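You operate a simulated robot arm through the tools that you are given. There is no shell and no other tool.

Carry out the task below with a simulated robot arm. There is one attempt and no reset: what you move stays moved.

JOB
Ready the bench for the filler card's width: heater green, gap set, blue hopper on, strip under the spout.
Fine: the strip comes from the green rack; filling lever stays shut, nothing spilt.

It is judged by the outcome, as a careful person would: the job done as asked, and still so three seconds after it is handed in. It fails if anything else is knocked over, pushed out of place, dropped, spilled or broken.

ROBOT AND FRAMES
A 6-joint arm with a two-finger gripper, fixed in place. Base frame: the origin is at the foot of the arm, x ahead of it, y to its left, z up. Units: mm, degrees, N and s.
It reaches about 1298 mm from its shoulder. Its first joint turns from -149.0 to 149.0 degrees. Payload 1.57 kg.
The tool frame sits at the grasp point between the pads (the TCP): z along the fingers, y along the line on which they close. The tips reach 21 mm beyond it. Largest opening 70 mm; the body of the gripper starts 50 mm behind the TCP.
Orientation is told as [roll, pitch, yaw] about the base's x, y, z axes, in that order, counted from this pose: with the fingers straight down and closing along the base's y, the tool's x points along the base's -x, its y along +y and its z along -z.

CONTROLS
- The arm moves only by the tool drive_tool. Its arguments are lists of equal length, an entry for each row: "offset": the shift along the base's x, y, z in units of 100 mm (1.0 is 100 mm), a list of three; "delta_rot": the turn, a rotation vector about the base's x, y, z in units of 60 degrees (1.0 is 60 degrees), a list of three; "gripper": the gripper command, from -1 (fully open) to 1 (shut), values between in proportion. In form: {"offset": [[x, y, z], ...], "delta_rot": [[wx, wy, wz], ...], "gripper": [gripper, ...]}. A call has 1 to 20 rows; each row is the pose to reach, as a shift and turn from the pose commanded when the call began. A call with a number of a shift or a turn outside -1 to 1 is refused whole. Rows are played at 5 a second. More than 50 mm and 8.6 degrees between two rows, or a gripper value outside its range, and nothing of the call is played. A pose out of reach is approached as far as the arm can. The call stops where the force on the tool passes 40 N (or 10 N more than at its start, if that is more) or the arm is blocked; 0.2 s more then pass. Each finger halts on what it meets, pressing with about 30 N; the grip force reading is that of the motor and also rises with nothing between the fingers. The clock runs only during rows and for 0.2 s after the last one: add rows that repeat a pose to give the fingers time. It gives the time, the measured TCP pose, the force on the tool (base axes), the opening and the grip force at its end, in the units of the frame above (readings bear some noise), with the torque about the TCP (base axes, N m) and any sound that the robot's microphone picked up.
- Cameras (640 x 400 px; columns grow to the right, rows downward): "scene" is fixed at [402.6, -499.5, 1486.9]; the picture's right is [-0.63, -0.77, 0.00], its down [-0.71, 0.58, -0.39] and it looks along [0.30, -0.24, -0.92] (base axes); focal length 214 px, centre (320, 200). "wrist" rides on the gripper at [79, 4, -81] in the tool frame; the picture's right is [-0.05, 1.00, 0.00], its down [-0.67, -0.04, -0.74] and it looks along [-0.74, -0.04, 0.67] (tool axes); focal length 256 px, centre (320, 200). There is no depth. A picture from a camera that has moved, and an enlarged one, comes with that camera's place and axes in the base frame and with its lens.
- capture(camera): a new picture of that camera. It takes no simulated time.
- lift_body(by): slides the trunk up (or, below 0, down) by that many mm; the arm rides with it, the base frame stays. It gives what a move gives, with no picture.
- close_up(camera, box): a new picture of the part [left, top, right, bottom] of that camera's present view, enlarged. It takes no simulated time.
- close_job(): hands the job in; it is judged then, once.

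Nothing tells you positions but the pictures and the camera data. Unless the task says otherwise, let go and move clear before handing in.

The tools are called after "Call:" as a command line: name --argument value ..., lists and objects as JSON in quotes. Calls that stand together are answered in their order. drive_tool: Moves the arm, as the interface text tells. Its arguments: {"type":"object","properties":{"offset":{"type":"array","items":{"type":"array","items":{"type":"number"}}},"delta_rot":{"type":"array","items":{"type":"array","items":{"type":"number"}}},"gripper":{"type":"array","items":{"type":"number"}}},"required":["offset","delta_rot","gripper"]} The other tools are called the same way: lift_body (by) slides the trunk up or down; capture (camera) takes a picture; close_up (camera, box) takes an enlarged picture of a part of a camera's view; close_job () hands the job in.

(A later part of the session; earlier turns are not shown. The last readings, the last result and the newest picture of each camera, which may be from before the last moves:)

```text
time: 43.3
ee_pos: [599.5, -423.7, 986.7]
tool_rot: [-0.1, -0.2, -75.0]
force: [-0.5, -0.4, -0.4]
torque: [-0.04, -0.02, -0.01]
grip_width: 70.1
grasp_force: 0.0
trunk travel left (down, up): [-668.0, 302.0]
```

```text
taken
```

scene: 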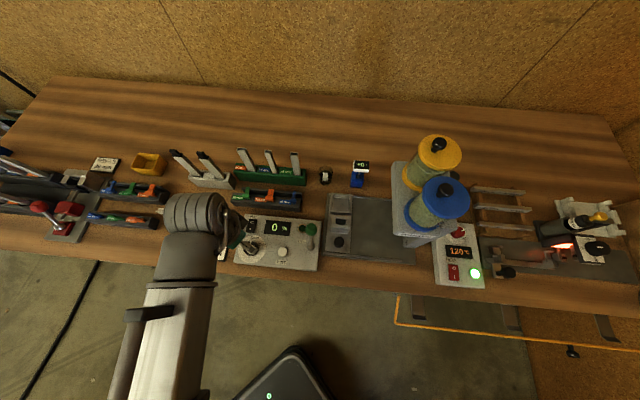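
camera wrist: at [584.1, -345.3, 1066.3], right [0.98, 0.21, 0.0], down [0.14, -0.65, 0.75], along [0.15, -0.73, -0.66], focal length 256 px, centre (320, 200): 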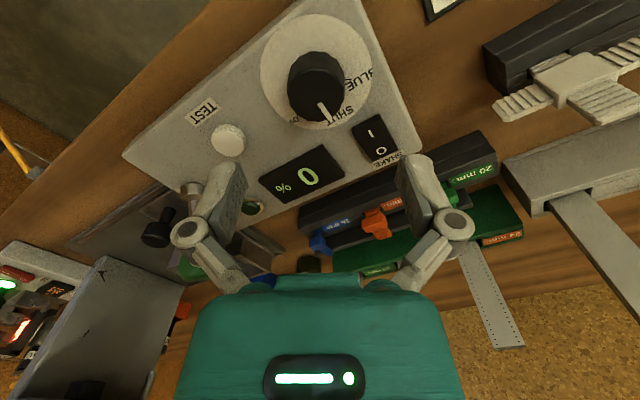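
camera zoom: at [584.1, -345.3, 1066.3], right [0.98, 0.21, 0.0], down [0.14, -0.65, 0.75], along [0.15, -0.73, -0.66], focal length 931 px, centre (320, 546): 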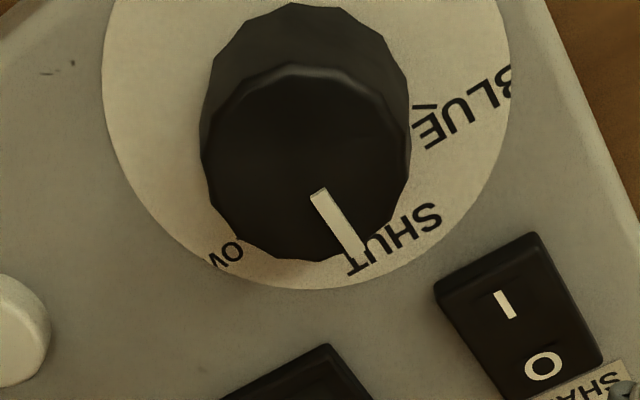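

I can now see the BLUE tick. Alignment is within 3 mm; I'll correct it and lower around the selector knob.

Call:
drive_tool --offset '[[-0.024, -0.005, 0], [-0.024, -0.005, 0]]' --delta_rot '[[0, 0, 0], [0, 0, 0]]' --gripper '[-1, -1]'

Call:
lift_body --by -66

Call:
capture --camera "wrist"

Call:
close_up --camera "wrist" --box '[200, 80, 440, 230]'

Call:
close_up --camera "scene" --box '[200, 200, 300, 280]'

```text
time: 43.9
ee_pos: [598.6, -424.2, 986.3]
tool_rot: [-0.1, -0.2, -75.0]
force: [-0.3, 0.2, -0.4]
torque: [0.03, 0.04, -0.01]
grip_width: 70.1
grasp_force: 0.1
trunk travel left (down, up): [-668.0, 302.0]
```

```text
time: 45.0
ee_pos: [597.9, -424.6, 920.2]
tool_rot: [-0.1, -0.2, -75.1]
force: [-0.1, -0.5, -0.2]
torque: [-0.01, 0.02, -0.02]
grip_width: 70.1
grasp_force: 0.0
trunk travel left (down, up): [-602.0, 368.0]
```

```text
taken
camera wrist: at [581.6, -346.2, 1000.3], right [0.98, 0.21, 0.0], down [0.14, -0.65, 0.75], along [0.15, -0.73, -0.66], focal length 256 px, centre (320, 200)
```

wrist: 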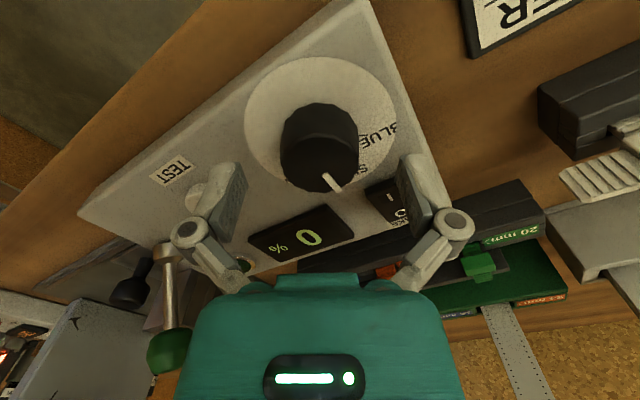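

```text
2.67 times, centred on (320, 155) of wrist
camera zoom: at [581.6, -346.2, 1000.3], right [0.98, 0.21, 0.0], down [0.14, -0.65, 0.75], along [0.15, -0.73, -0.66], focal length 683 px, centre (320, 320)
```

zoom: 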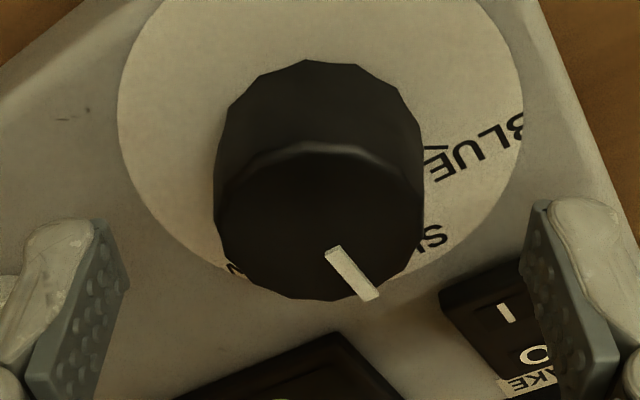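

```text
5.00 times, centred on (250, 240) of scene
camera zoom: at [402.6, -499.5, 1486.9], right [-0.63, -0.77, 0.0], down [-0.71, 0.58, -0.39], along [0.3, -0.24, -0.92], focal length 1072 px, centre (670, 0)
```

zoom: 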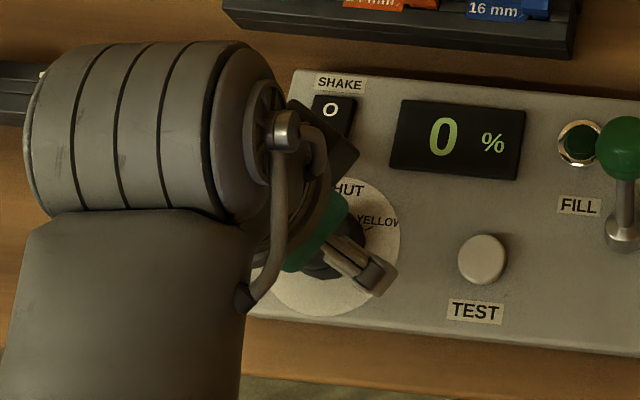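

Well centred. I'll lower 7 mm more and close on the knob.

Call:
lift_body --by -7

Call:
drive_tool --offset '[[0, 0, 0], [0, 0, 0], [0, 0, 0], [0, 0, 0]]' --delta_rot '[[0, 0, 0], [0, 0, 0], [0, 0, 0], [0, 0, 0]]' --gripper '[1, 1, 1, 1]'

Call:
close_up --camera "wrist" --box '[200, 80, 440, 230]'

```text
time: 45.5
ee_pos: [597.3, -423.1, 913.0]
tool_rot: [0.0, -0.2, -75.0]
force: [-0.5, -0.1, 0.5]
torque: [0.04, -0.03, 0.03]
grip_width: 70.0
grasp_force: 0.0
trunk travel left (down, up): [-595.0, 375.0]
```

```text
time: 46.5
ee_pos: [597.9, -422.4, 913.2]
tool_rot: [-0.1, -0.2, -75.0]
force: [3.7, -0.7, 7.5]
torque: [0.1, -0.05, 0.0]
grip_width: 37.0
grasp_force: 32.2
trunk travel left (down, up): [-595.0, 375.0]
```

```text
2.67 times, centred on (320, 155) of wrist
camera zoom: at [581.7, -346.1, 993.5], right [0.98, 0.21, 0.0], down [0.14, -0.65, 0.75], along [0.15, -0.73, -0.66], focal length 683 px, centre (320, 320)
```

zoom: 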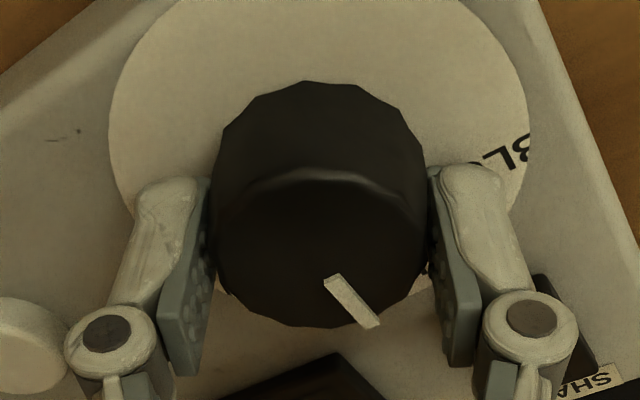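

Gripped at 37 mm. Now I'll turn counter-clockwise 60° toward BLUE.

Call:
drive_tool --offset '[[0, 0, 0], [0, 0, 0], [0, 0, 0], [0, 0, 0], [0, 0, 0], [0, 0, 0], [0, 0, 0], [0, 0, 0], [0, 0, 0]]' --delta_rot '[[0, 0, 0.125], [0, 0, 0.25], [0, 0, 0.375], [0, 0, 0.5], [0, 0, 0.625], [0, 0, 0.75], [0, 0, 0.875], [0, 0, 1.0], [0, 0, 1.0]]' --gripper '[1, 1, 1, 1, 1, 1, 1, 1, 1]'

Call:
close_up --camera "wrist" --box '[200, 80, 440, 230]'

Call:
close_up --camera "scene" --box '[200, 200, 300, 280]'

```text
time: 48.5
ee_pos: [598.5, -420.8, 913.0]
tool_rot: [0.0, 0.0, -14.9]
force: [16.1, 20.4, 4.0]
torque: [0.54, 0.39, -0.04]
grip_width: 37.1
grasp_force: 31.9
trunk travel left (down, up): [-595.0, 375.0]
```

```text
2.67 times, centred on (320, 155) of wrist
camera zoom: at [522.7, -396.9, 993.3], right [0.31, 0.95, 0.0], down [0.63, -0.21, 0.75], along [0.71, -0.23, -0.67], focal length 683 px, centre (320, 320)
```

zoom: 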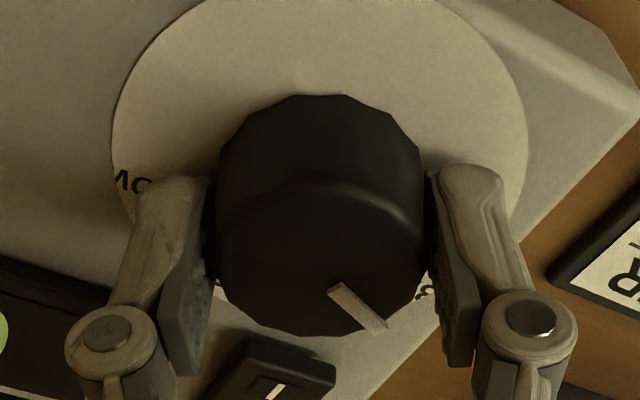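

```text
5.00 times, centred on (250, 240) of scene
camera zoom: at [402.6, -499.5, 1486.9], right [-0.63, -0.77, 0.0], down [-0.71, 0.58, -0.39], along [0.3, -0.24, -0.92], focal length 1072 px, centre (670, 0)
```

zoom: 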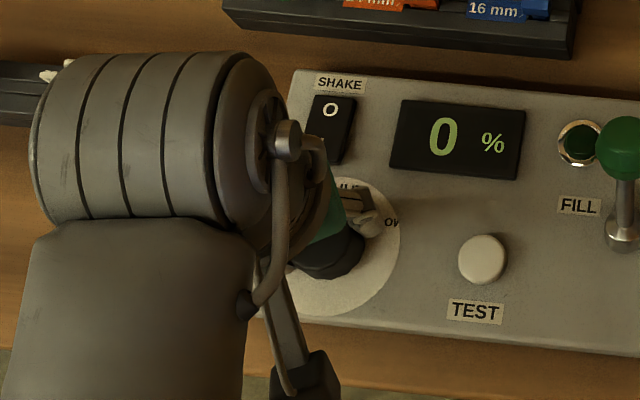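

Call:
drive_tool --offset '[[0, 0, 0], [0, 0, 0], [0, 0, 0], [0, 0, 0]]' --delta_rot '[[0, 0, 0], [0, 0, 0], [0, 0, 0], [0, 0, 0]]' --gripper '[-1, -1, -1, -1]'

Call:
lift_body --by 120

Call:
close_up --camera "wrist" --box '[240, 20, 400, 130]'

Call:
capture --camera "scene"

```text
time: 49.5
ee_pos: [597.9, -422.9, 913.5]
tool_rot: [-0.1, -0.2, -15.1]
force: [-0.3, -0.2, 0.1]
torque: [0.0, 0.03, 0.0]
grip_width: 69.9
grasp_force: 0.0
trunk travel left (down, up): [-595.0, 375.0]
```

```text
time: 51.0
ee_pos: [598.7, -424.3, 1033.8]
tool_rot: [-0.1, -0.3, -15.0]
force: [-0.2, -0.1, 1.0]
torque: [0.03, 0.0, 0.0]
grip_width: 70.0
grasp_force: 0.1
trunk travel left (down, up): [-715.0, 255.0]
```

```text
3.64 times, centred on (320, 75) of wrist
camera zoom: at [522.1, -399.6, 1113.2], right [0.31, 0.95, 0.0], down [0.63, -0.2, 0.75], along [0.71, -0.23, -0.66], focal length 931 px, centre (320, 654)
```

zoom: 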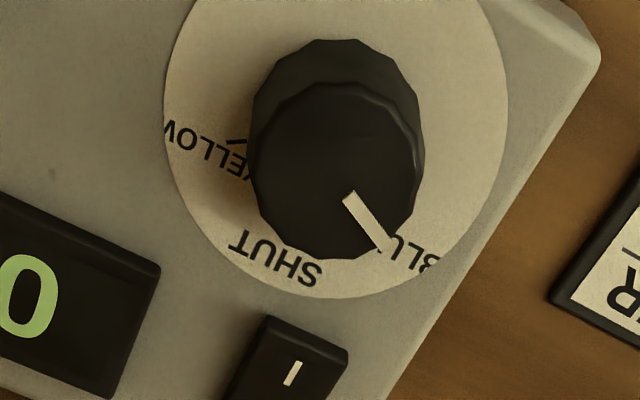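

```text
taken
```

scene: 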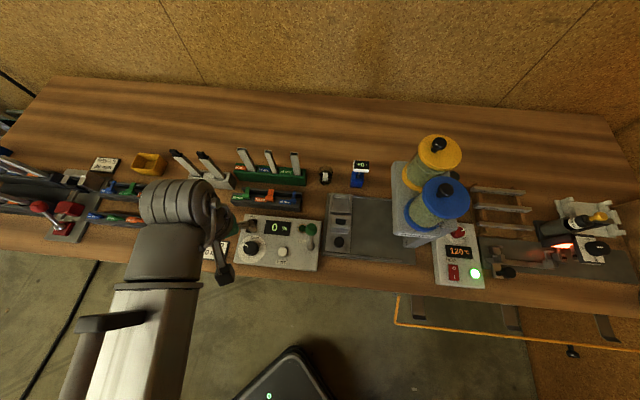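

The selector now points at BLUE (about +60° from SHUT). I'll back off and inspect the panel from the scene camera, then study the spout and carriage.

Call:
drive_tool --offset '[[-0.25, 0.25, 0], [-0.5, 0.5, 0], [-0.75, 0.75, 0], [-0.99, 0.99, 0]]' --delta_rot '[[0, 0, -0.125], [0, 0, -0.25], [0, 0, -0.375], [0, 0, -0.5]]' --gripper '[-1, -1, -1, -1]'

Call:
drive_tool --offset '[[-0.33, -0.33, 0], [-0.66, -0.66, 0], [-0.99, -0.99, 0]]' --delta_rot '[[0, 0, 0], [0, 0, 0], [0, 0, 0]]' --gripper '[-1, -1, -1]'

Call:
drive_tool --offset '[[-0.33, -0.33, 0], [-0.66, -0.66, 0], [-0.99, -0.99, 0]]' --delta_rot '[[0, 0, 0], [0, 0, 0], [0, 0, 0]]' --gripper '[-1, -1, -1]'

Call:
close_up --camera "scene" --box '[220, 210, 330, 275]'

Call:
capture --camera "wrist"

```text
time: 52.0
ee_pos: [499.5, -324.4, 1032.8]
tool_rot: [0.0, -0.1, -45.2]
force: [-0.1, 0.5, 0.2]
torque: [0.0, -0.01, -0.01]
grip_width: 70.1
grasp_force: 0.0
trunk travel left (down, up): [-715.0, 255.0]
```

```text
time: 52.8
ee_pos: [402.8, -424.7, 1032.5]
tool_rot: [-0.1, -0.3, -45.0]
force: [0.5, 0.3, 0.6]
torque: [-0.03, 0.03, 0.02]
grip_width: 70.4
grasp_force: 0.0
trunk travel left (down, up): [-715.0, 255.0]
```

```text
time: 53.6
ee_pos: [301.3, -523.8, 1033.9]
tool_rot: [-0.2, -0.1, -45.0]
force: [0.5, 0.3, -0.2]
torque: [0.01, 0.0, 0.02]
grip_width: 69.9
grasp_force: 0.1
trunk travel left (down, up): [-715.0, 255.0]
```

```text
5.82 times, centred on (275, 242) of scene
camera zoom: at [402.6, -499.5, 1486.9], right [-0.63, -0.77, 0.0], down [-0.71, 0.58, -0.39], along [0.3, -0.24, -0.92], focal length 1248 px, centre (582, -47)
```

zoom: 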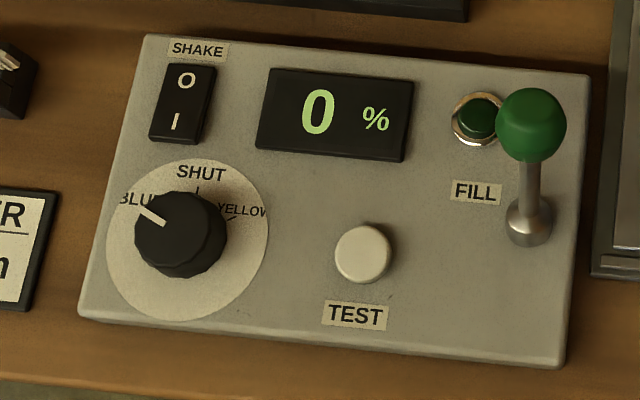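

```text
taken
camera wrist: at [249.2, -464.4, 1113.3], right [0.74, 0.67, 0.0], down [0.45, -0.49, 0.75], along [0.5, -0.56, -0.66], focal length 256 px, centre (320, 200)
```

wrist: 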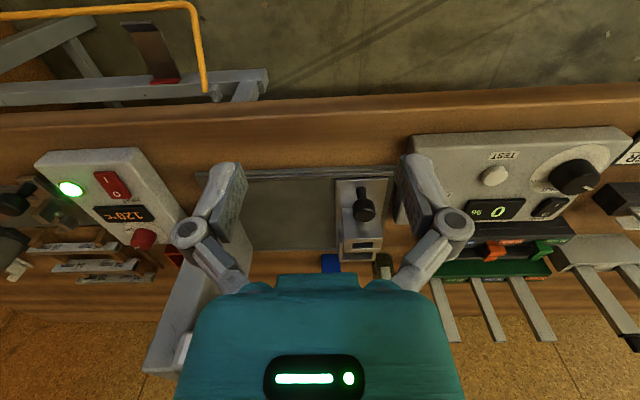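

Call:
close_up --camera "scene" --box '[235, 235, 275, 265]'

Call:
close_up --camera "wrist" --box '[530, 130, 620, 220]'

Call:
close_up --camera "wrist" --box '[180, 140, 420, 290]'

```text
13.33 times, centred on (255, 250) of scene
camera zoom: at [402.6, -499.5, 1486.9], right [-0.63, -0.77, 0.0], down [-0.71, 0.58, -0.39], along [0.3, -0.24, -0.92], focal length 2860 px, centre (1187, -467)
```

zoom: 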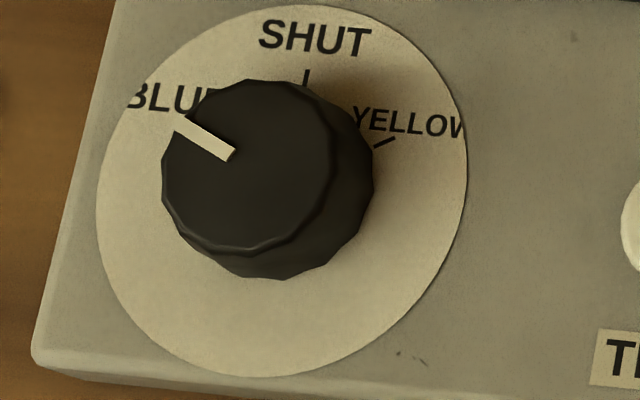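

```text
4.44 times, centred on (575, 175) of wrist
camera zoom: at [249.2, -464.4, 1113.3], right [0.74, 0.67, 0.0], down [0.45, -0.49, 0.75], along [0.5, -0.56, -0.66], focal length 1138 px, centre (-813, 311)
```

zoom: 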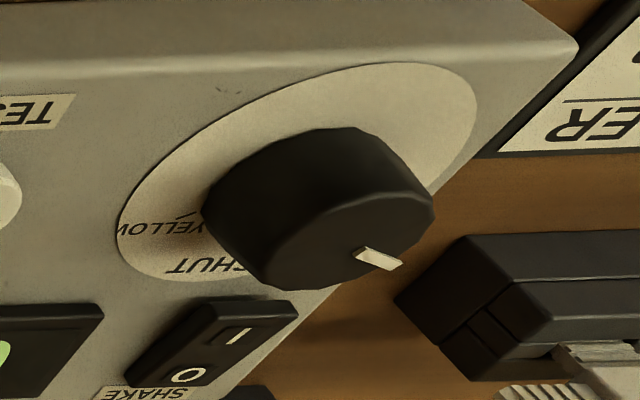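

```text
2.67 times, centred on (300, 215) of wrist
camera zoom: at [249.2, -464.4, 1113.3], right [0.74, 0.67, 0.0], down [0.45, -0.49, 0.75], along [0.5, -0.56, -0.66], focal length 683 px, centre (373, 160)
```

zoom: 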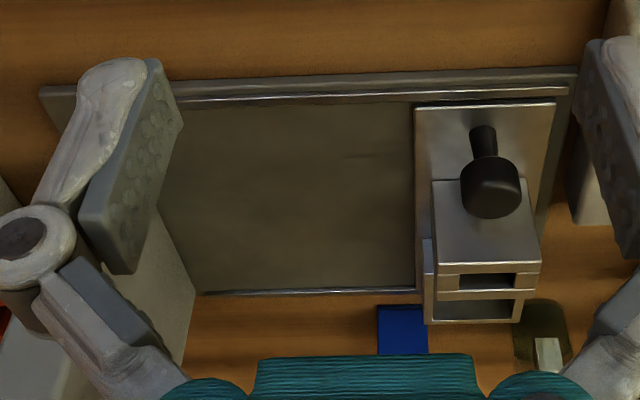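

The selector pointer looks roughly 7° past BLUE, so I'll trim it on my way back. First, from here, I'll tilt the gripper up to look under the hopper head for the spout.

Call:
drive_tool --offset '[[0, 0, 0], [0, 0, 0], [0, 0, 0], [0, 0, 0], [0, 0, 0], [0, 0, 0]]' --delta_rot '[[-0.09, -0.09, 0], [-0.18, -0.18, 0], [-0.27, -0.27, 0], [-0.36, -0.36, 0], [-0.45, -0.45, 0], [-0.47, -0.47, 0]]' --gripper '[-1, -1, -1, -1, -1, -1]'

Call:
capture --camera "wrist"

Call:
capture --camera "scene"

```text
time: 55.0
ee_pos: [305.8, -541.6, 1076.2]
tool_rot: [-0.1, -40.1, -45.0]
force: [-0.1, 0.7, 0.0]
torque: [-0.02, -0.03, 0.0]
grip_width: 69.8
grasp_force: 0.0
out of reach, approached as far as the arm can: row 2, 3, 4, 5, 6
trunk travel left (down, up): [-715.0, 255.0]
```

```text
taken
camera wrist: at [229.9, -458.7, 1087.1], right [0.74, 0.68, 0.03], down [0.0, -0.05, 1.0], along [0.68, -0.73, -0.03], focal length 256 px, centre (320, 200)
```

wrist: 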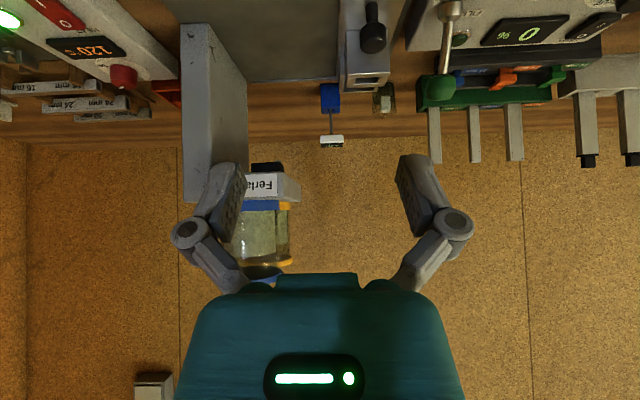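

```text
taken
```

scene: 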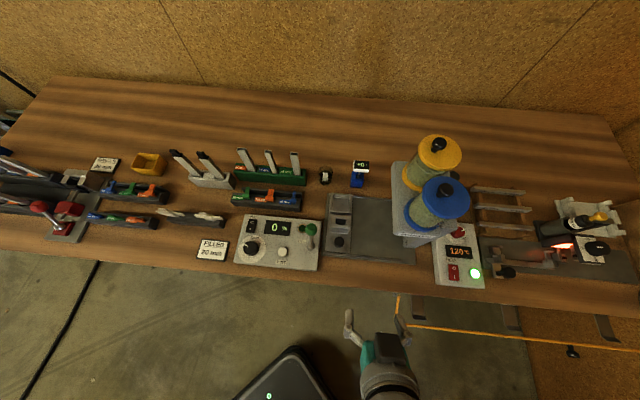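

I can now see the head from the front, with something dark under it, probably the spout. I'll lower the trunk for a better look underneath.

Call:
close_up --camera "wrist" --box '[170, 80, 430, 280]'

Call:
lift_body --by -120

Call:
capture --camera "wrist"

Call:
close_up --camera "wrist" --box '[170, 60, 430, 260]'

```text
2.00 times, centred on (300, 180) of wrist
camera zoom: at [229.9, -458.7, 1087.1], right [0.74, 0.68, 0.03], down [0.0, -0.05, 1.0], along [0.68, -0.73, -0.03], focal length 512 px, centre (360, 240)
```

zoom: 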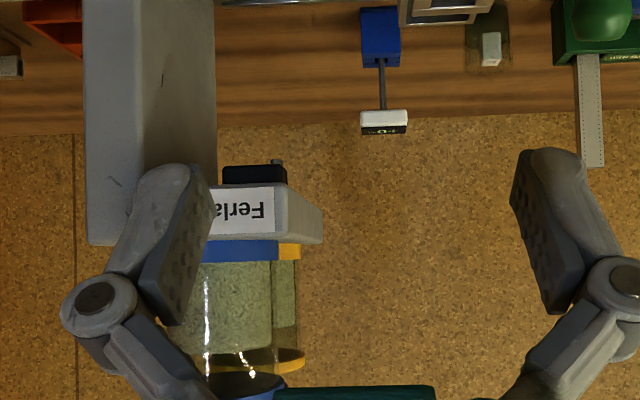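

```text
time: 56.5
ee_pos: [307.5, -542.0, 958.0]
tool_rot: [-0.1, -39.9, -45.0]
force: [0.0, -0.3, 0.5]
torque: [0.01, 0.02, 0.01]
grip_width: 70.0
grasp_force: 0.0
trunk travel left (down, up): [-595.0, 375.0]
```

```text
taken
camera wrist: at [229.7, -458.6, 967.2], right [0.74, 0.68, 0.03], down [0.0, -0.05, 1.0], along [0.68, -0.73, -0.03], focal length 256 px, centre (320, 200)
```

wrist: 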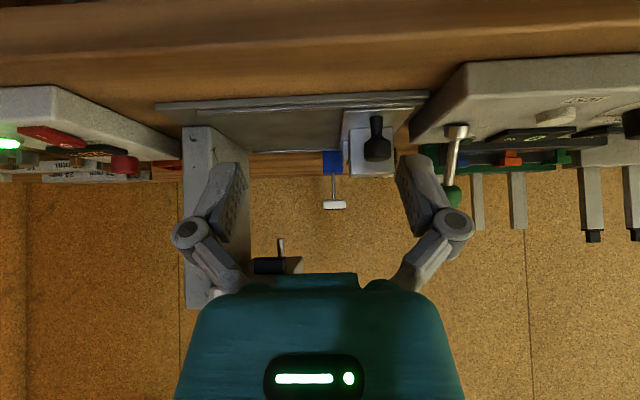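

```text
2.00 times, centred on (300, 160) of wrist
camera zoom: at [229.7, -458.6, 967.2], right [0.74, 0.68, 0.03], down [0.0, -0.05, 1.0], along [0.68, -0.73, -0.03], focal length 512 px, centre (360, 280)
```

zoom: 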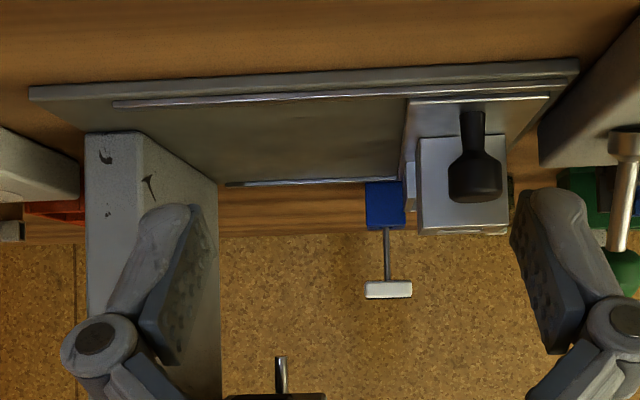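

I can see a thin metal spout under the head at about u≈240, z≈1013. I'll zoom in to pin down its position relative to the carriage slot.

Call:
close_up --camera "wrist" --box '[230, 200, 330, 280]'

Call:
close_up --camera "wrist" --box '[320, 90, 420, 190]'

```text
5.00 times, centred on (280, 240) of wrist
camera zoom: at [229.7, -458.6, 967.2], right [0.74, 0.68, 0.03], down [0.0, -0.05, 1.0], along [0.68, -0.73, -0.03], focal length 1280 px, centre (520, 0)
```

zoom: 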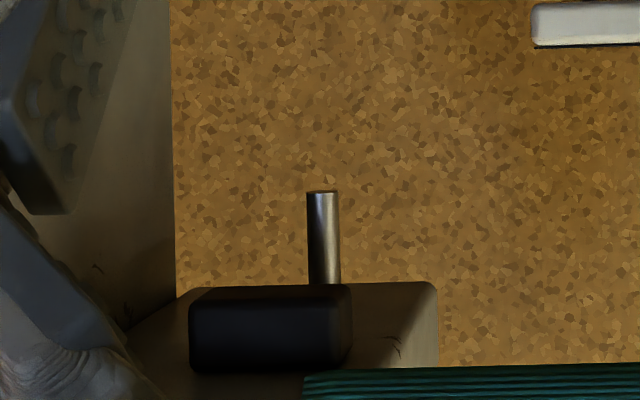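

```text
4.00 times, centred on (370, 140) of wrist
camera zoom: at [229.7, -458.6, 967.2], right [0.74, 0.68, 0.03], down [0.0, -0.05, 1.0], along [0.68, -0.73, -0.03], focal length 1024 px, centre (120, 440)
```

zoom: 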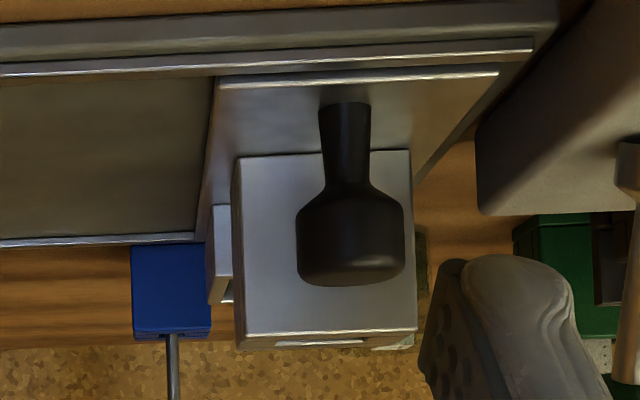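

The spout tube appears further back than the carriage slot, so I need a side view to be sure. I'll raise the trunk, then swing round to look along the bench from the left.

Call:
lift_body --by 120

Call:
drive_tool --offset '[[0.12, 0.05, 0], [0.24, 0.11, 0], [0.36, 0.16, 0], [0.48, 0.22, 0], [0.6, 0.27, 0], [0.73, 0.33, 0], [0.85, 0.38, 0], [0.97, 0.44, 0]]' --delta_rot '[[0, 0, -0.125], [0, 0, -0.25], [0, 0, -0.375], [0, 0, -0.5], [0, 0, -0.625], [0, 0, -0.75], [0, 0, -0.875], [0, 0, -1.0]]' --gripper '[-1, -1, -1, -1, -1, -1, -1, -1]'

Call:
capture --camera "wrist"

Call:
capture --camera "scene"

```text
time: 58.0
ee_pos: [307.2, -541.4, 1077.4]
tool_rot: [-0.1, -40.0, -45.0]
force: [0.6, 1.2, -1.1]
torque: [-0.02, 0.02, 0.03]
grip_width: 69.9
grasp_force: 0.1
trunk travel left (down, up): [-715.0, 255.0]
```

```text
time: 59.8
ee_pos: [404.1, -496.9, 1076.1]
tool_rot: [-0.1, -40.1, -105.1]
force: [-0.6, -0.5, -0.2]
torque: [-0.03, 0.0, -0.01]
grip_width: 69.9
grasp_force: 0.0
out of reach, approached as far as the arm can: row 1, 2, 3
trunk travel left (down, up): [-715.0, 255.0]
```

```text
taken
camera wrist: at [437.9, -390.5, 1087.0], right [0.95, -0.3, 0.03], down [-0.04, -0.02, 1.0], along [-0.3, -0.95, -0.03], focal length 256 px, centre (320, 200)
```

wrist: 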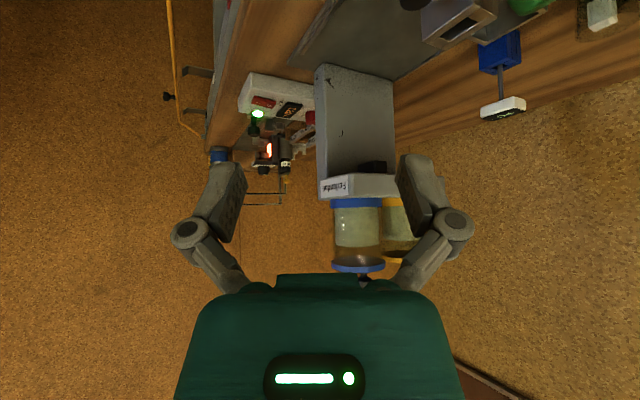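

```text
taken
```

scene: 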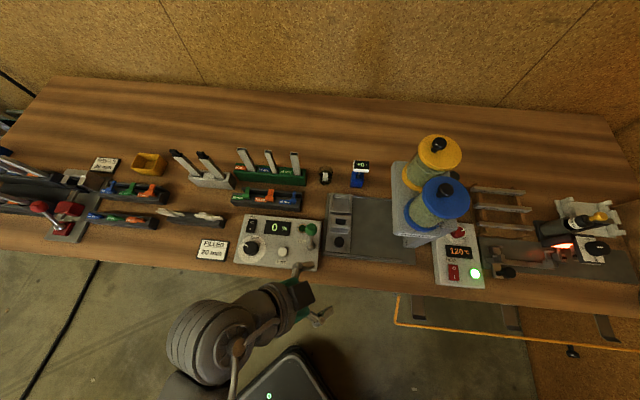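

Call:
drive_tool --offset '[[0.23, -0.23, 0], [0.46, -0.46, 0], [0.69, -0.69, 0], [0.92, -0.92, 0], [0.99, -0.99, 0]]' --delta_rot '[[0, 0, -0.125], [0, 0, -0.25], [0, 0, -0.375], [0, 0, -0.5], [0, 0, -0.5]]' --gripper '[-1, -1, -1, -1, -1]'

Call:
capture --camera "wrist"

Call:
close_up --camera "wrist" --box '[200, 0, 440, 180]'

```text
time: 61.0
ee_pos: [500.7, -596.7, 1076.3]
tool_rot: [-0.1, -39.9, -135.1]
force: [1.1, -0.7, 0.5]
torque: [-0.02, -0.01, -0.01]
grip_width: 70.2
grasp_force: 0.0
trunk travel left (down, up): [-715.0, 255.0]
```

```text
taken
camera wrist: at [584.6, -520.7, 1087.0], right [0.68, -0.74, 0.03], down [-0.05, 0.0, 1.0], along [-0.74, -0.68, -0.03], focal length 256 px, centre (320, 200)
```

wrist: 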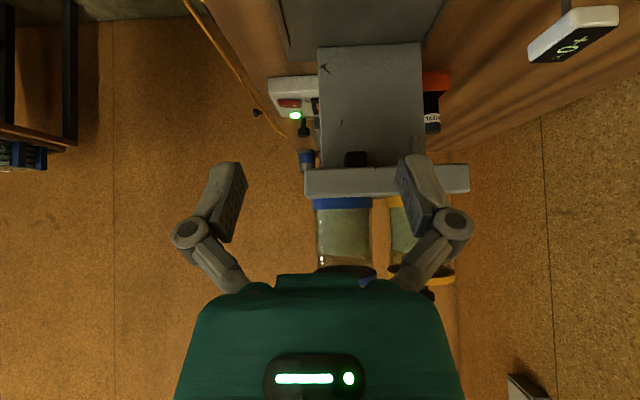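

```text
2.22 times, centred on (320, 90) of wrist
camera zoom: at [584.6, -520.7, 1087.0], right [0.68, -0.74, 0.03], down [-0.05, 0.0, 1.0], along [-0.74, -0.68, -0.03], focal length 569 px, centre (320, 444)
```

zoom: 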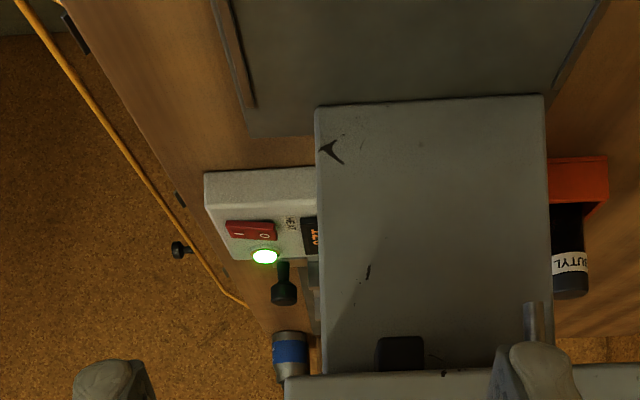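

From this side view the spout sits at u≈240, v≈878, z≈1011. I'll bring the tool upright here to look down on the carriage and compare its slot and tray.

Call:
drive_tool --offset '[[0, 0, -0.1], [0, 0, -0.2], [0, 0, -0.3], [0, 0, -0.38], [0, 0, -0.42], [0, 0, -0.42]]' --delta_rot '[[0.09, -0.09, 0], [0.18, -0.18, 0], [0.27, -0.27, 0], [0.36, -0.36, 0], [0.45, -0.45, 0], [0.471, -0.471, 0]]' --gripper '[-1, -1, -1, -1, -1, -1]'

Call:
capture --camera "wrist"

Call:
close_up --camera "wrist" --box '[220, 40, 440, 200]'

Call:
capture --camera "scene"

```text
time: 62.4
ee_pos: [501.5, -595.5, 1032.8]
tool_rot: [-0.1, 0.0, -135.0]
force: [-0.3, 0.0, 0.5]
torque: [0.0, 0.0, 0.0]
grip_width: 69.9
grasp_force: 0.0
out of reach, approached as far as the arm can: row 1, 2, 3
trunk travel left (down, up): [-715.0, 255.0]
```

```text
taken
camera wrist: at [561.3, -543.2, 1113.6], right [0.67, -0.74, 0.0], down [-0.5, -0.45, 0.74], along [-0.55, -0.5, -0.67], focal length 256 px, centre (320, 200)
```

wrist: 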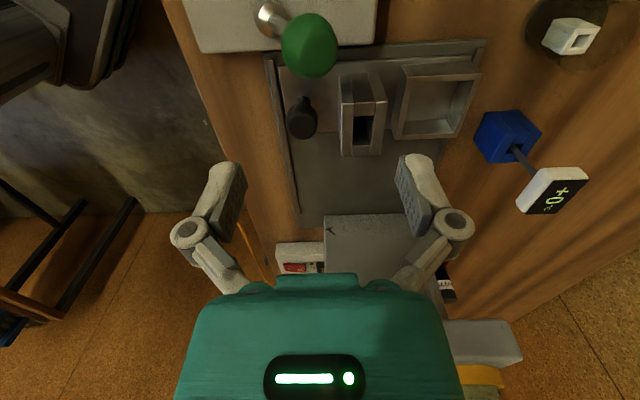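

```text
2.50 times, centred on (330, 120) of wrist
camera zoom: at [561.3, -543.2, 1113.6], right [0.67, -0.74, 0.0], down [-0.5, -0.45, 0.74], along [-0.55, -0.5, -0.67], focal length 640 px, centre (295, 400)
```

zoom: 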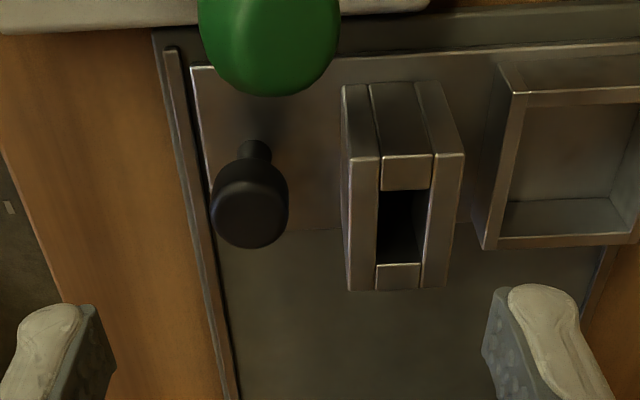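

```text
taken
```

scene: 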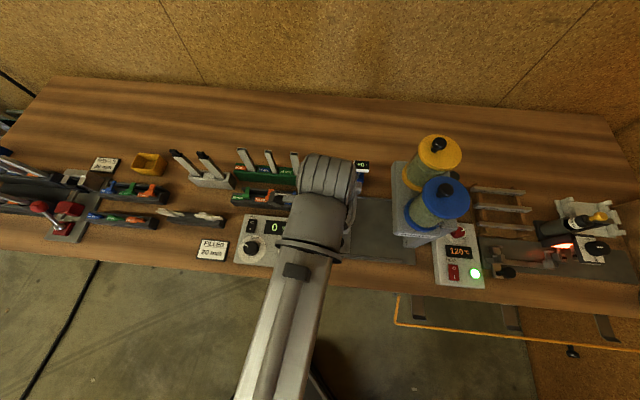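

Now it's clear. The carriage block has an upright slot at v≈810, which lines up with the black nozzle under the head; the thin tube lines up with the tray instead. First I'll return to the selector to check and trim the BLUE setting.

Call:
drive_tool --offset '[[0.06, 0.11, 0], [0.13, 0.22, 0], [0.19, 0.33, 0], [0.26, 0.44, 0], [0.32, 0.55, 0], [0.38, 0.66, 0], [0.45, 0.77, 0], [0.51, 0.87, 0]]' --delta_rot '[[0, 0, 0.125], [0, 0, 0.25], [0, 0, 0.375], [0, 0, 0.5], [0, 0, 0.625], [0, 0, 0.75], [0, 0, 0.875], [0, 0, 1.0]]' --gripper '[-1, -1, -1, -1, -1, -1, -1, -1]'

Call:
drive_tool --offset '[[0.06, 0.11, 0], [0.13, 0.22, 0], [0.19, 0.33, 0], [0.26, 0.44, 0], [0.32, 0.55, 0], [0.38, 0.66, 0], [0.43, 0.77, 0], [0.47, 0.86, 0]]' --delta_rot '[[0, 0, 0.125], [0, 0, 0.25], [0, 0, 0.375], [0, 0, 0.5], [0, 0, 0.625], [0, 0, 0.75], [0, 0, 0.875], [0, 0, 1.0]]' --gripper '[-1, -1, -1, -1, -1, -1, -1, -1]'

Call:
capture --camera "wrist"

Call:
close_up --camera "wrist" --box '[260, 30, 380, 130]'

```text
time: 64.2
ee_pos: [554.2, -509.9, 1032.6]
tool_rot: [0.0, 0.1, -75.0]
force: [0.5, 0.1, -0.4]
torque: [0.01, 0.01, -0.02]
grip_width: 70.3
grasp_force: 0.1
trunk travel left (down, up): [-715.0, 255.0]
```

```text
time: 66.0
ee_pos: [600.7, -423.0, 1033.7]
tool_rot: [-0.1, 0.1, -14.9]
force: [0.2, -0.1, 0.0]
torque: [0.01, -0.01, -0.02]
grip_width: 69.9
grasp_force: 0.0
trunk travel left (down, up): [-715.0, 255.0]
```

```text
taken
camera wrist: at [525.2, -398.5, 1113.5], right [0.31, 0.95, 0.0], down [0.63, -0.2, 0.75], along [0.71, -0.23, -0.67], focal length 256 px, centre (320, 200)
```

wrist: 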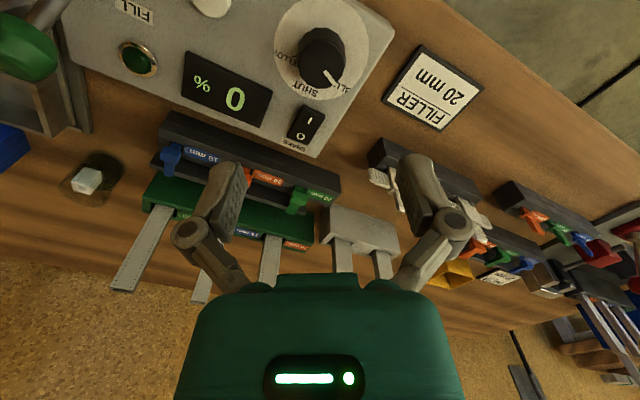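

```text
4.00 times, centred on (320, 80) of wrist
camera zoom: at [525.2, -398.5, 1113.5], right [0.31, 0.95, 0.0], down [0.63, -0.2, 0.75], along [0.71, -0.23, -0.67], focal length 1024 px, centre (320, 680)
```

zoom: 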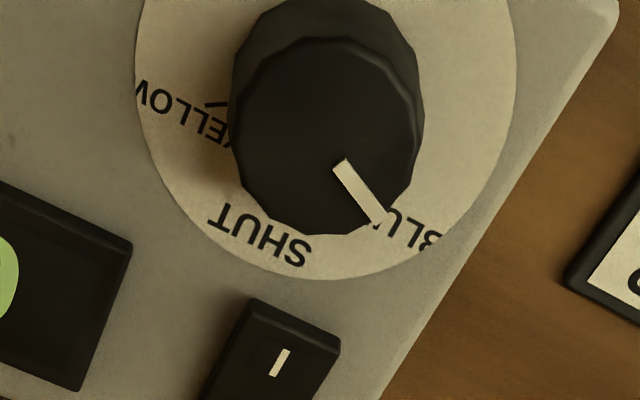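

Call:
close_up --camera "wrist" --box '[295, 40, 355, 95]'

Call:
capture --camera "scene"

```text
7.27 times, centred on (325, 68) of wrist
camera zoom: at [525.2, -398.5, 1113.5], right [0.31, 0.95, 0.0], down [0.63, -0.2, 0.75], along [0.71, -0.23, -0.67], focal length 1862 px, centre (284, 1164)
```

zoom: 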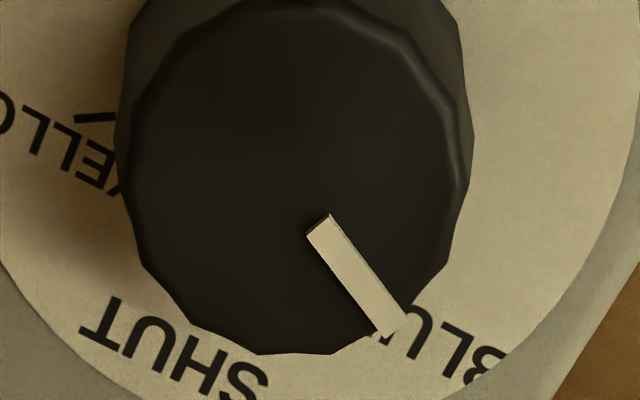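

```text
taken
```

scene: 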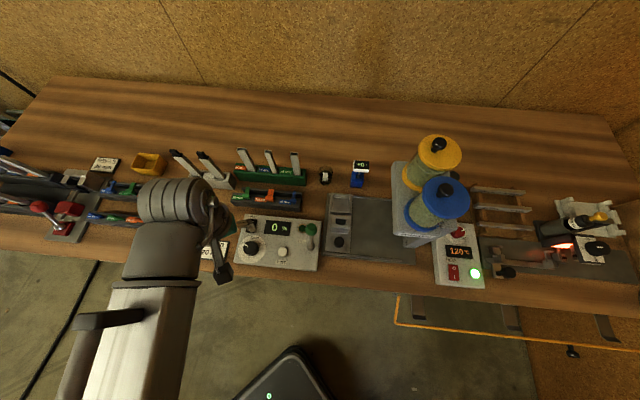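

The pointer is about 5–7° past the BLUE tick. I'll re-grip at the same angle as I released and turn it back about 6°.

Call:
drive_tool --offset '[[-0.015, 0.01, 0], [-0.015, 0.01, 0]]' --delta_rot '[[0, 0, 0], [0, 0, 0]]' --gripper '[-1, -1]'

Call:
lift_body --by -110

Call:
close_up --camera "wrist" --box '[200, 80, 440, 230]'

```text
time: 66.6
ee_pos: [599.8, -422.0, 1033.4]
tool_rot: [-0.2, 0.0, -15.0]
force: [0.0, -0.1, 0.7]
torque: [0.01, -0.01, 0.01]
grip_width: 70.0
grasp_force: 0.1
trunk travel left (down, up): [-715.0, 255.0]
```

```text
time: 68.0
ee_pos: [600.5, -421.9, 923.5]
tool_rot: [-0.1, 0.0, -15.0]
force: [-0.6, -0.4, -0.2]
torque: [0.01, 0.01, 0.0]
grip_width: 70.1
grasp_force: 0.1
trunk travel left (down, up): [-605.0, 365.0]
```

```text
2.67 times, centred on (320, 155) of wrist
camera zoom: at [523.8, -397.4, 1003.5], right [0.31, 0.95, 0.0], down [0.63, -0.21, 0.75], along [0.71, -0.23, -0.67], focal length 683 px, centre (320, 320)
```

zoom: 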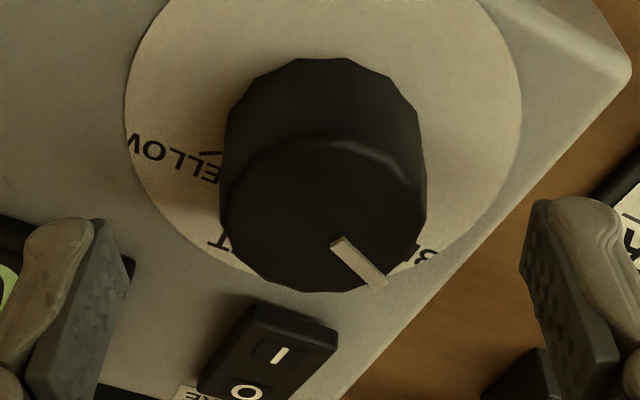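

Call:
lift_body --by -10

Call:
drive_tool --offset '[[0, 0, 0], [0, 0, 0], [0, 0, 0], [0, 0, 0]]' --delta_rot '[[0, 0, 0], [0, 0, 0], [0, 0, 0], [0, 0, 0]]' --gripper '[1, 1, 1, 1]'

Call:
close_up --camera "wrist" --box '[200, 80, 440, 230]'

```text
time: 68.6
ee_pos: [598.3, -422.2, 914.5]
tool_rot: [-0.1, 0.1, -15.0]
force: [0.7, -1.0, 0.0]
torque: [0.0, -0.01, 0.0]
grip_width: 70.0
grasp_force: 0.1
trunk travel left (down, up): [-595.0, 375.0]
```

```text
time: 69.6
ee_pos: [599.3, -421.2, 914.0]
tool_rot: [0.0, -0.1, -15.1]
force: [2.2, 3.6, 6.7]
torque: [0.19, 0.04, -0.08]
grip_width: 36.8
grasp_force: 31.7
trunk travel left (down, up): [-595.0, 375.0]
```

```text
2.67 times, centred on (320, 155) of wrist
camera zoom: at [523.9, -396.8, 993.8], right [0.31, 0.95, 0.0], down [0.63, -0.21, 0.75], along [0.71, -0.23, -0.67], focal length 683 px, centre (320, 320)
```

zoom: 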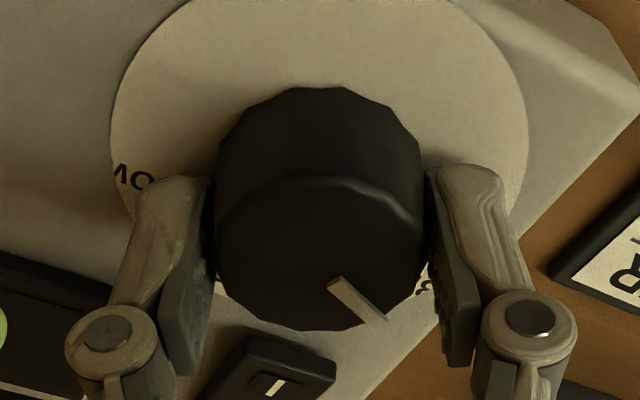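

Call:
drive_tool --offset '[[0, 0, 0], [0, 0, 0], [0, 0, 0]]' --delta_rot '[[0, 0, -0.05], [0, 0, -0.1], [0, 0, -0.1]]' --gripper '[1, 1, 1]'

Call:
drive_tool --offset '[[0, 0, 0], [0, 0, 0], [0, 0, 0], [0, 0, 0]]' --delta_rot '[[0, 0, 0], [0, 0, 0], [0, 0, 0], [0, 0, 0]]' --gripper '[-1, -1, -1, -1]'

Call:
lift_body --by 180

Call:
close_up --camera "wrist" --box '[280, 20, 380, 85]'

```text
time: 70.4
ee_pos: [600.0, -422.1, 913.8]
tool_rot: [-0.1, -0.2, -21.0]
force: [2.8, 3.6, 5.1]
torque: [0.21, -0.16, -0.05]
grip_width: 36.7
grasp_force: 31.9
trunk travel left (down, up): [-595.0, 375.0]
```

```text
time: 71.4
ee_pos: [600.3, -422.8, 914.7]
tool_rot: [-0.1, 0.0, -21.0]
force: [0.8, 0.4, 0.2]
torque: [0.02, 0.0, 0.03]
grip_width: 70.0
grasp_force: 0.1
trunk travel left (down, up): [-595.0, 375.0]
```

```text
time: 73.4
ee_pos: [600.3, -421.7, 1094.1]
tool_rot: [0.0, 0.0, -21.0]
force: [0.5, 0.2, 0.0]
torque: [0.04, 0.01, -0.03]
grip_width: 70.0
grasp_force: 0.0
trunk travel left (down, up): [-775.0, 195.0]
```

```text
6.15 times, centred on (330, 52) of wrist
camera zoom: at [527.0, -389.7, 1173.4], right [0.41, 0.91, 0.0], down [0.61, -0.27, 0.75], along [0.68, -0.3, -0.67], focal length 1575 px, centre (258, 1108)
```

zoom: 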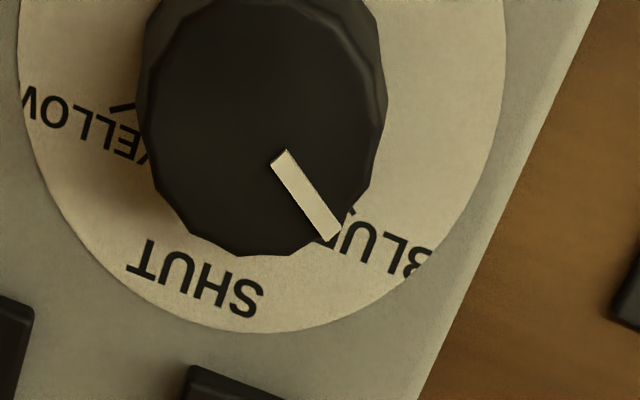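

The pointer now sits on the BLUE tick. Next is the 20 mm strip in the green rack, so I'll move to view it closely.

Call:
drive_tool --offset '[[0.05, -0.25, 0], [0.1, -0.5, 0], [0.15, -0.75, 0], [0.16, -0.85, 0]]' --delta_rot '[[0, 0, -0.1], [0, 0, -0.2], [0, 0, -0.3], [0, 0, -0.4]]' --gripper '[-1, -1, -1, -1]'

Call:
drive_tool --offset '[[0.05, -0.25, 0], [0.1, -0.5, 0], [0.15, -0.78, 0], [0.15, -0.78, 0]]' --delta_rot '[[0, 0, 0], [0, 0, 0], [0, 0, 0], [0, 0, 0]]' --gripper '[-1, -1, -1, -1]'

Call:
capture --camera "wrist"

Call:
close_up --camera "wrist" --box '[220, 100, 420, 240]'

Call:
capture --camera "scene"

```text
time: 74.4
ee_pos: [616.7, -507.3, 1092.9]
tool_rot: [-0.1, 0.0, -45.1]
force: [0.1, 0.7, -0.1]
torque: [0.02, 0.05, 0.0]
grip_width: 70.2
grasp_force: 0.1
trunk travel left (down, up): [-775.0, 195.0]
```

```text
time: 75.4
ee_pos: [629.3, -584.5, 1093.8]
tool_rot: [-0.1, 0.0, -45.0]
force: [0.4, -1.1, 0.0]
torque: [0.03, 0.01, -0.01]
grip_width: 70.0
grasp_force: 0.0
trunk travel left (down, up): [-775.0, 195.0]
```

```text
taken
camera wrist: at [576.2, -526.3, 1173.4], right [0.74, 0.67, 0.0], down [0.45, -0.5, 0.75], along [0.5, -0.56, -0.67], focal length 256 px, centre (320, 200)
```

wrist: 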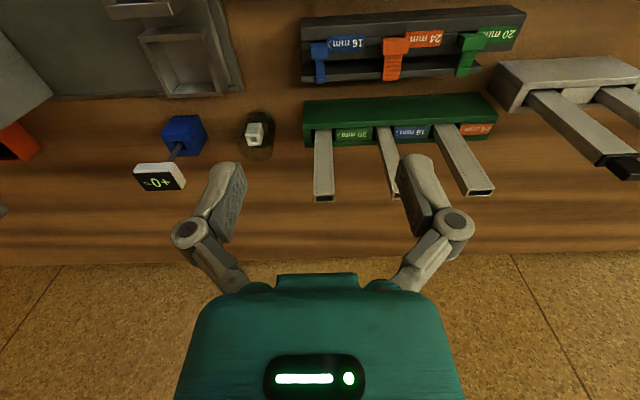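

```text
2.86 times, centred on (320, 170) of wrist
camera zoom: at [576.2, -526.3, 1173.4], right [0.74, 0.67, 0.0], down [0.45, -0.5, 0.75], along [0.5, -0.56, -0.67], focal length 731 px, centre (320, 286)
```

zoom: 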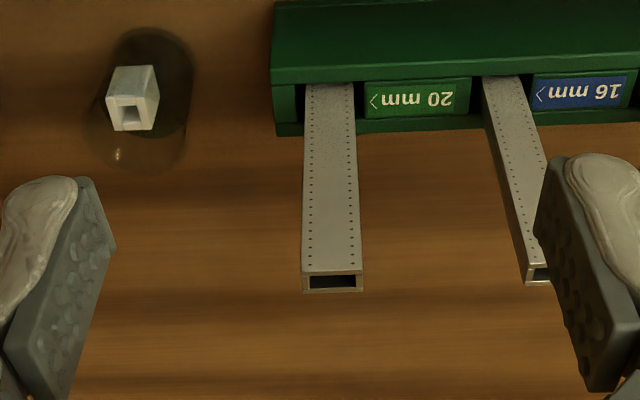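

```text
taken
```

scene: 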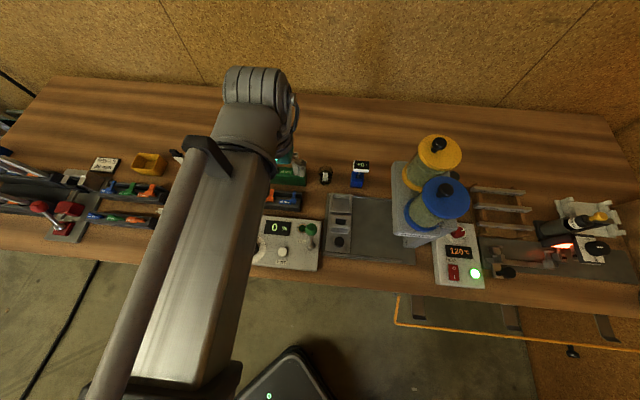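

The 20 mm strip (label arrow points to it) stands upright with its top at about u≈-30, v≈954, z≈1014. I'll move right above it.

Call:
drive_tool --offset '[[0.22, -0.23, 0], [0.45, -0.46, 0], [0.669, -0.692, 0], [0.669, -0.692, 0]]' --delta_rot '[[0, 0, 0], [0, 0, 0], [0, 0, 0], [0, 0, 0]]' --gripper '[-1, -1, -1, -1]'

Call:
capture --camera "wrist"

Call:
close_up --camera "wrist" --box '[220, 40, 420, 170]'

Call:
capture --camera "scene"

```text
time: 76.4
ee_pos: [696.9, -654.9, 1094.1]
tool_rot: [-0.1, 0.0, -45.0]
force: [-0.2, 0.3, -0.2]
torque: [-0.04, 0.0, 0.02]
grip_width: 69.7
grasp_force: 0.1
trunk travel left (down, up): [-775.0, 195.0]
```

```text
taken
camera wrist: at [643.2, -595.4, 1173.4], right [0.74, 0.67, 0.0], down [0.45, -0.5, 0.75], along [0.5, -0.56, -0.67], focal length 256 px, centre (320, 200)
```

wrist: 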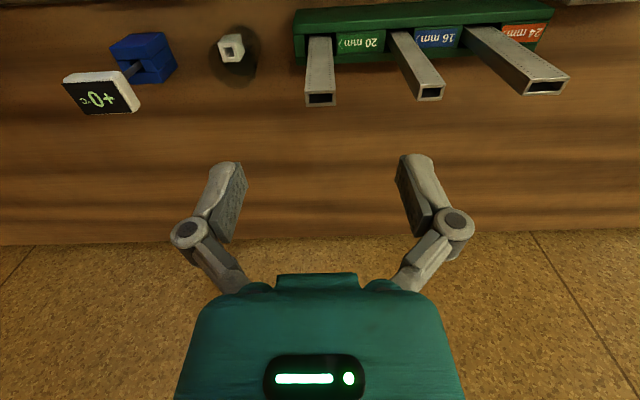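

```text
3.08 times, centred on (320, 105) of wrist
camera zoom: at [643.2, -595.4, 1173.4], right [0.74, 0.67, 0.0], down [0.45, -0.5, 0.75], along [0.5, -0.56, -0.67], focal length 788 px, centre (320, 492)
```

zoom: 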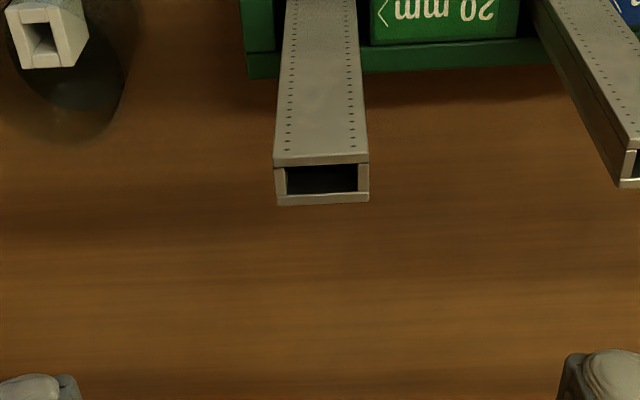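

```text
taken
```

scene: 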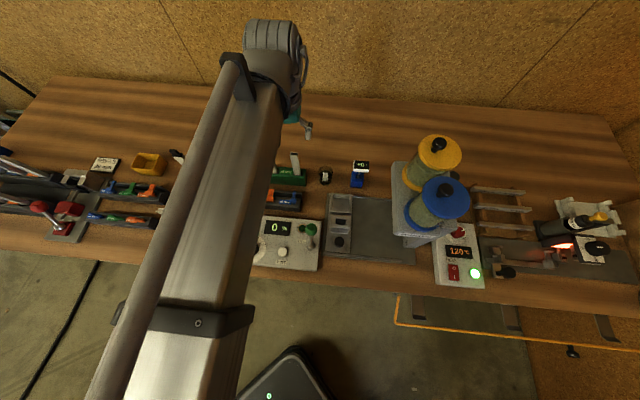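

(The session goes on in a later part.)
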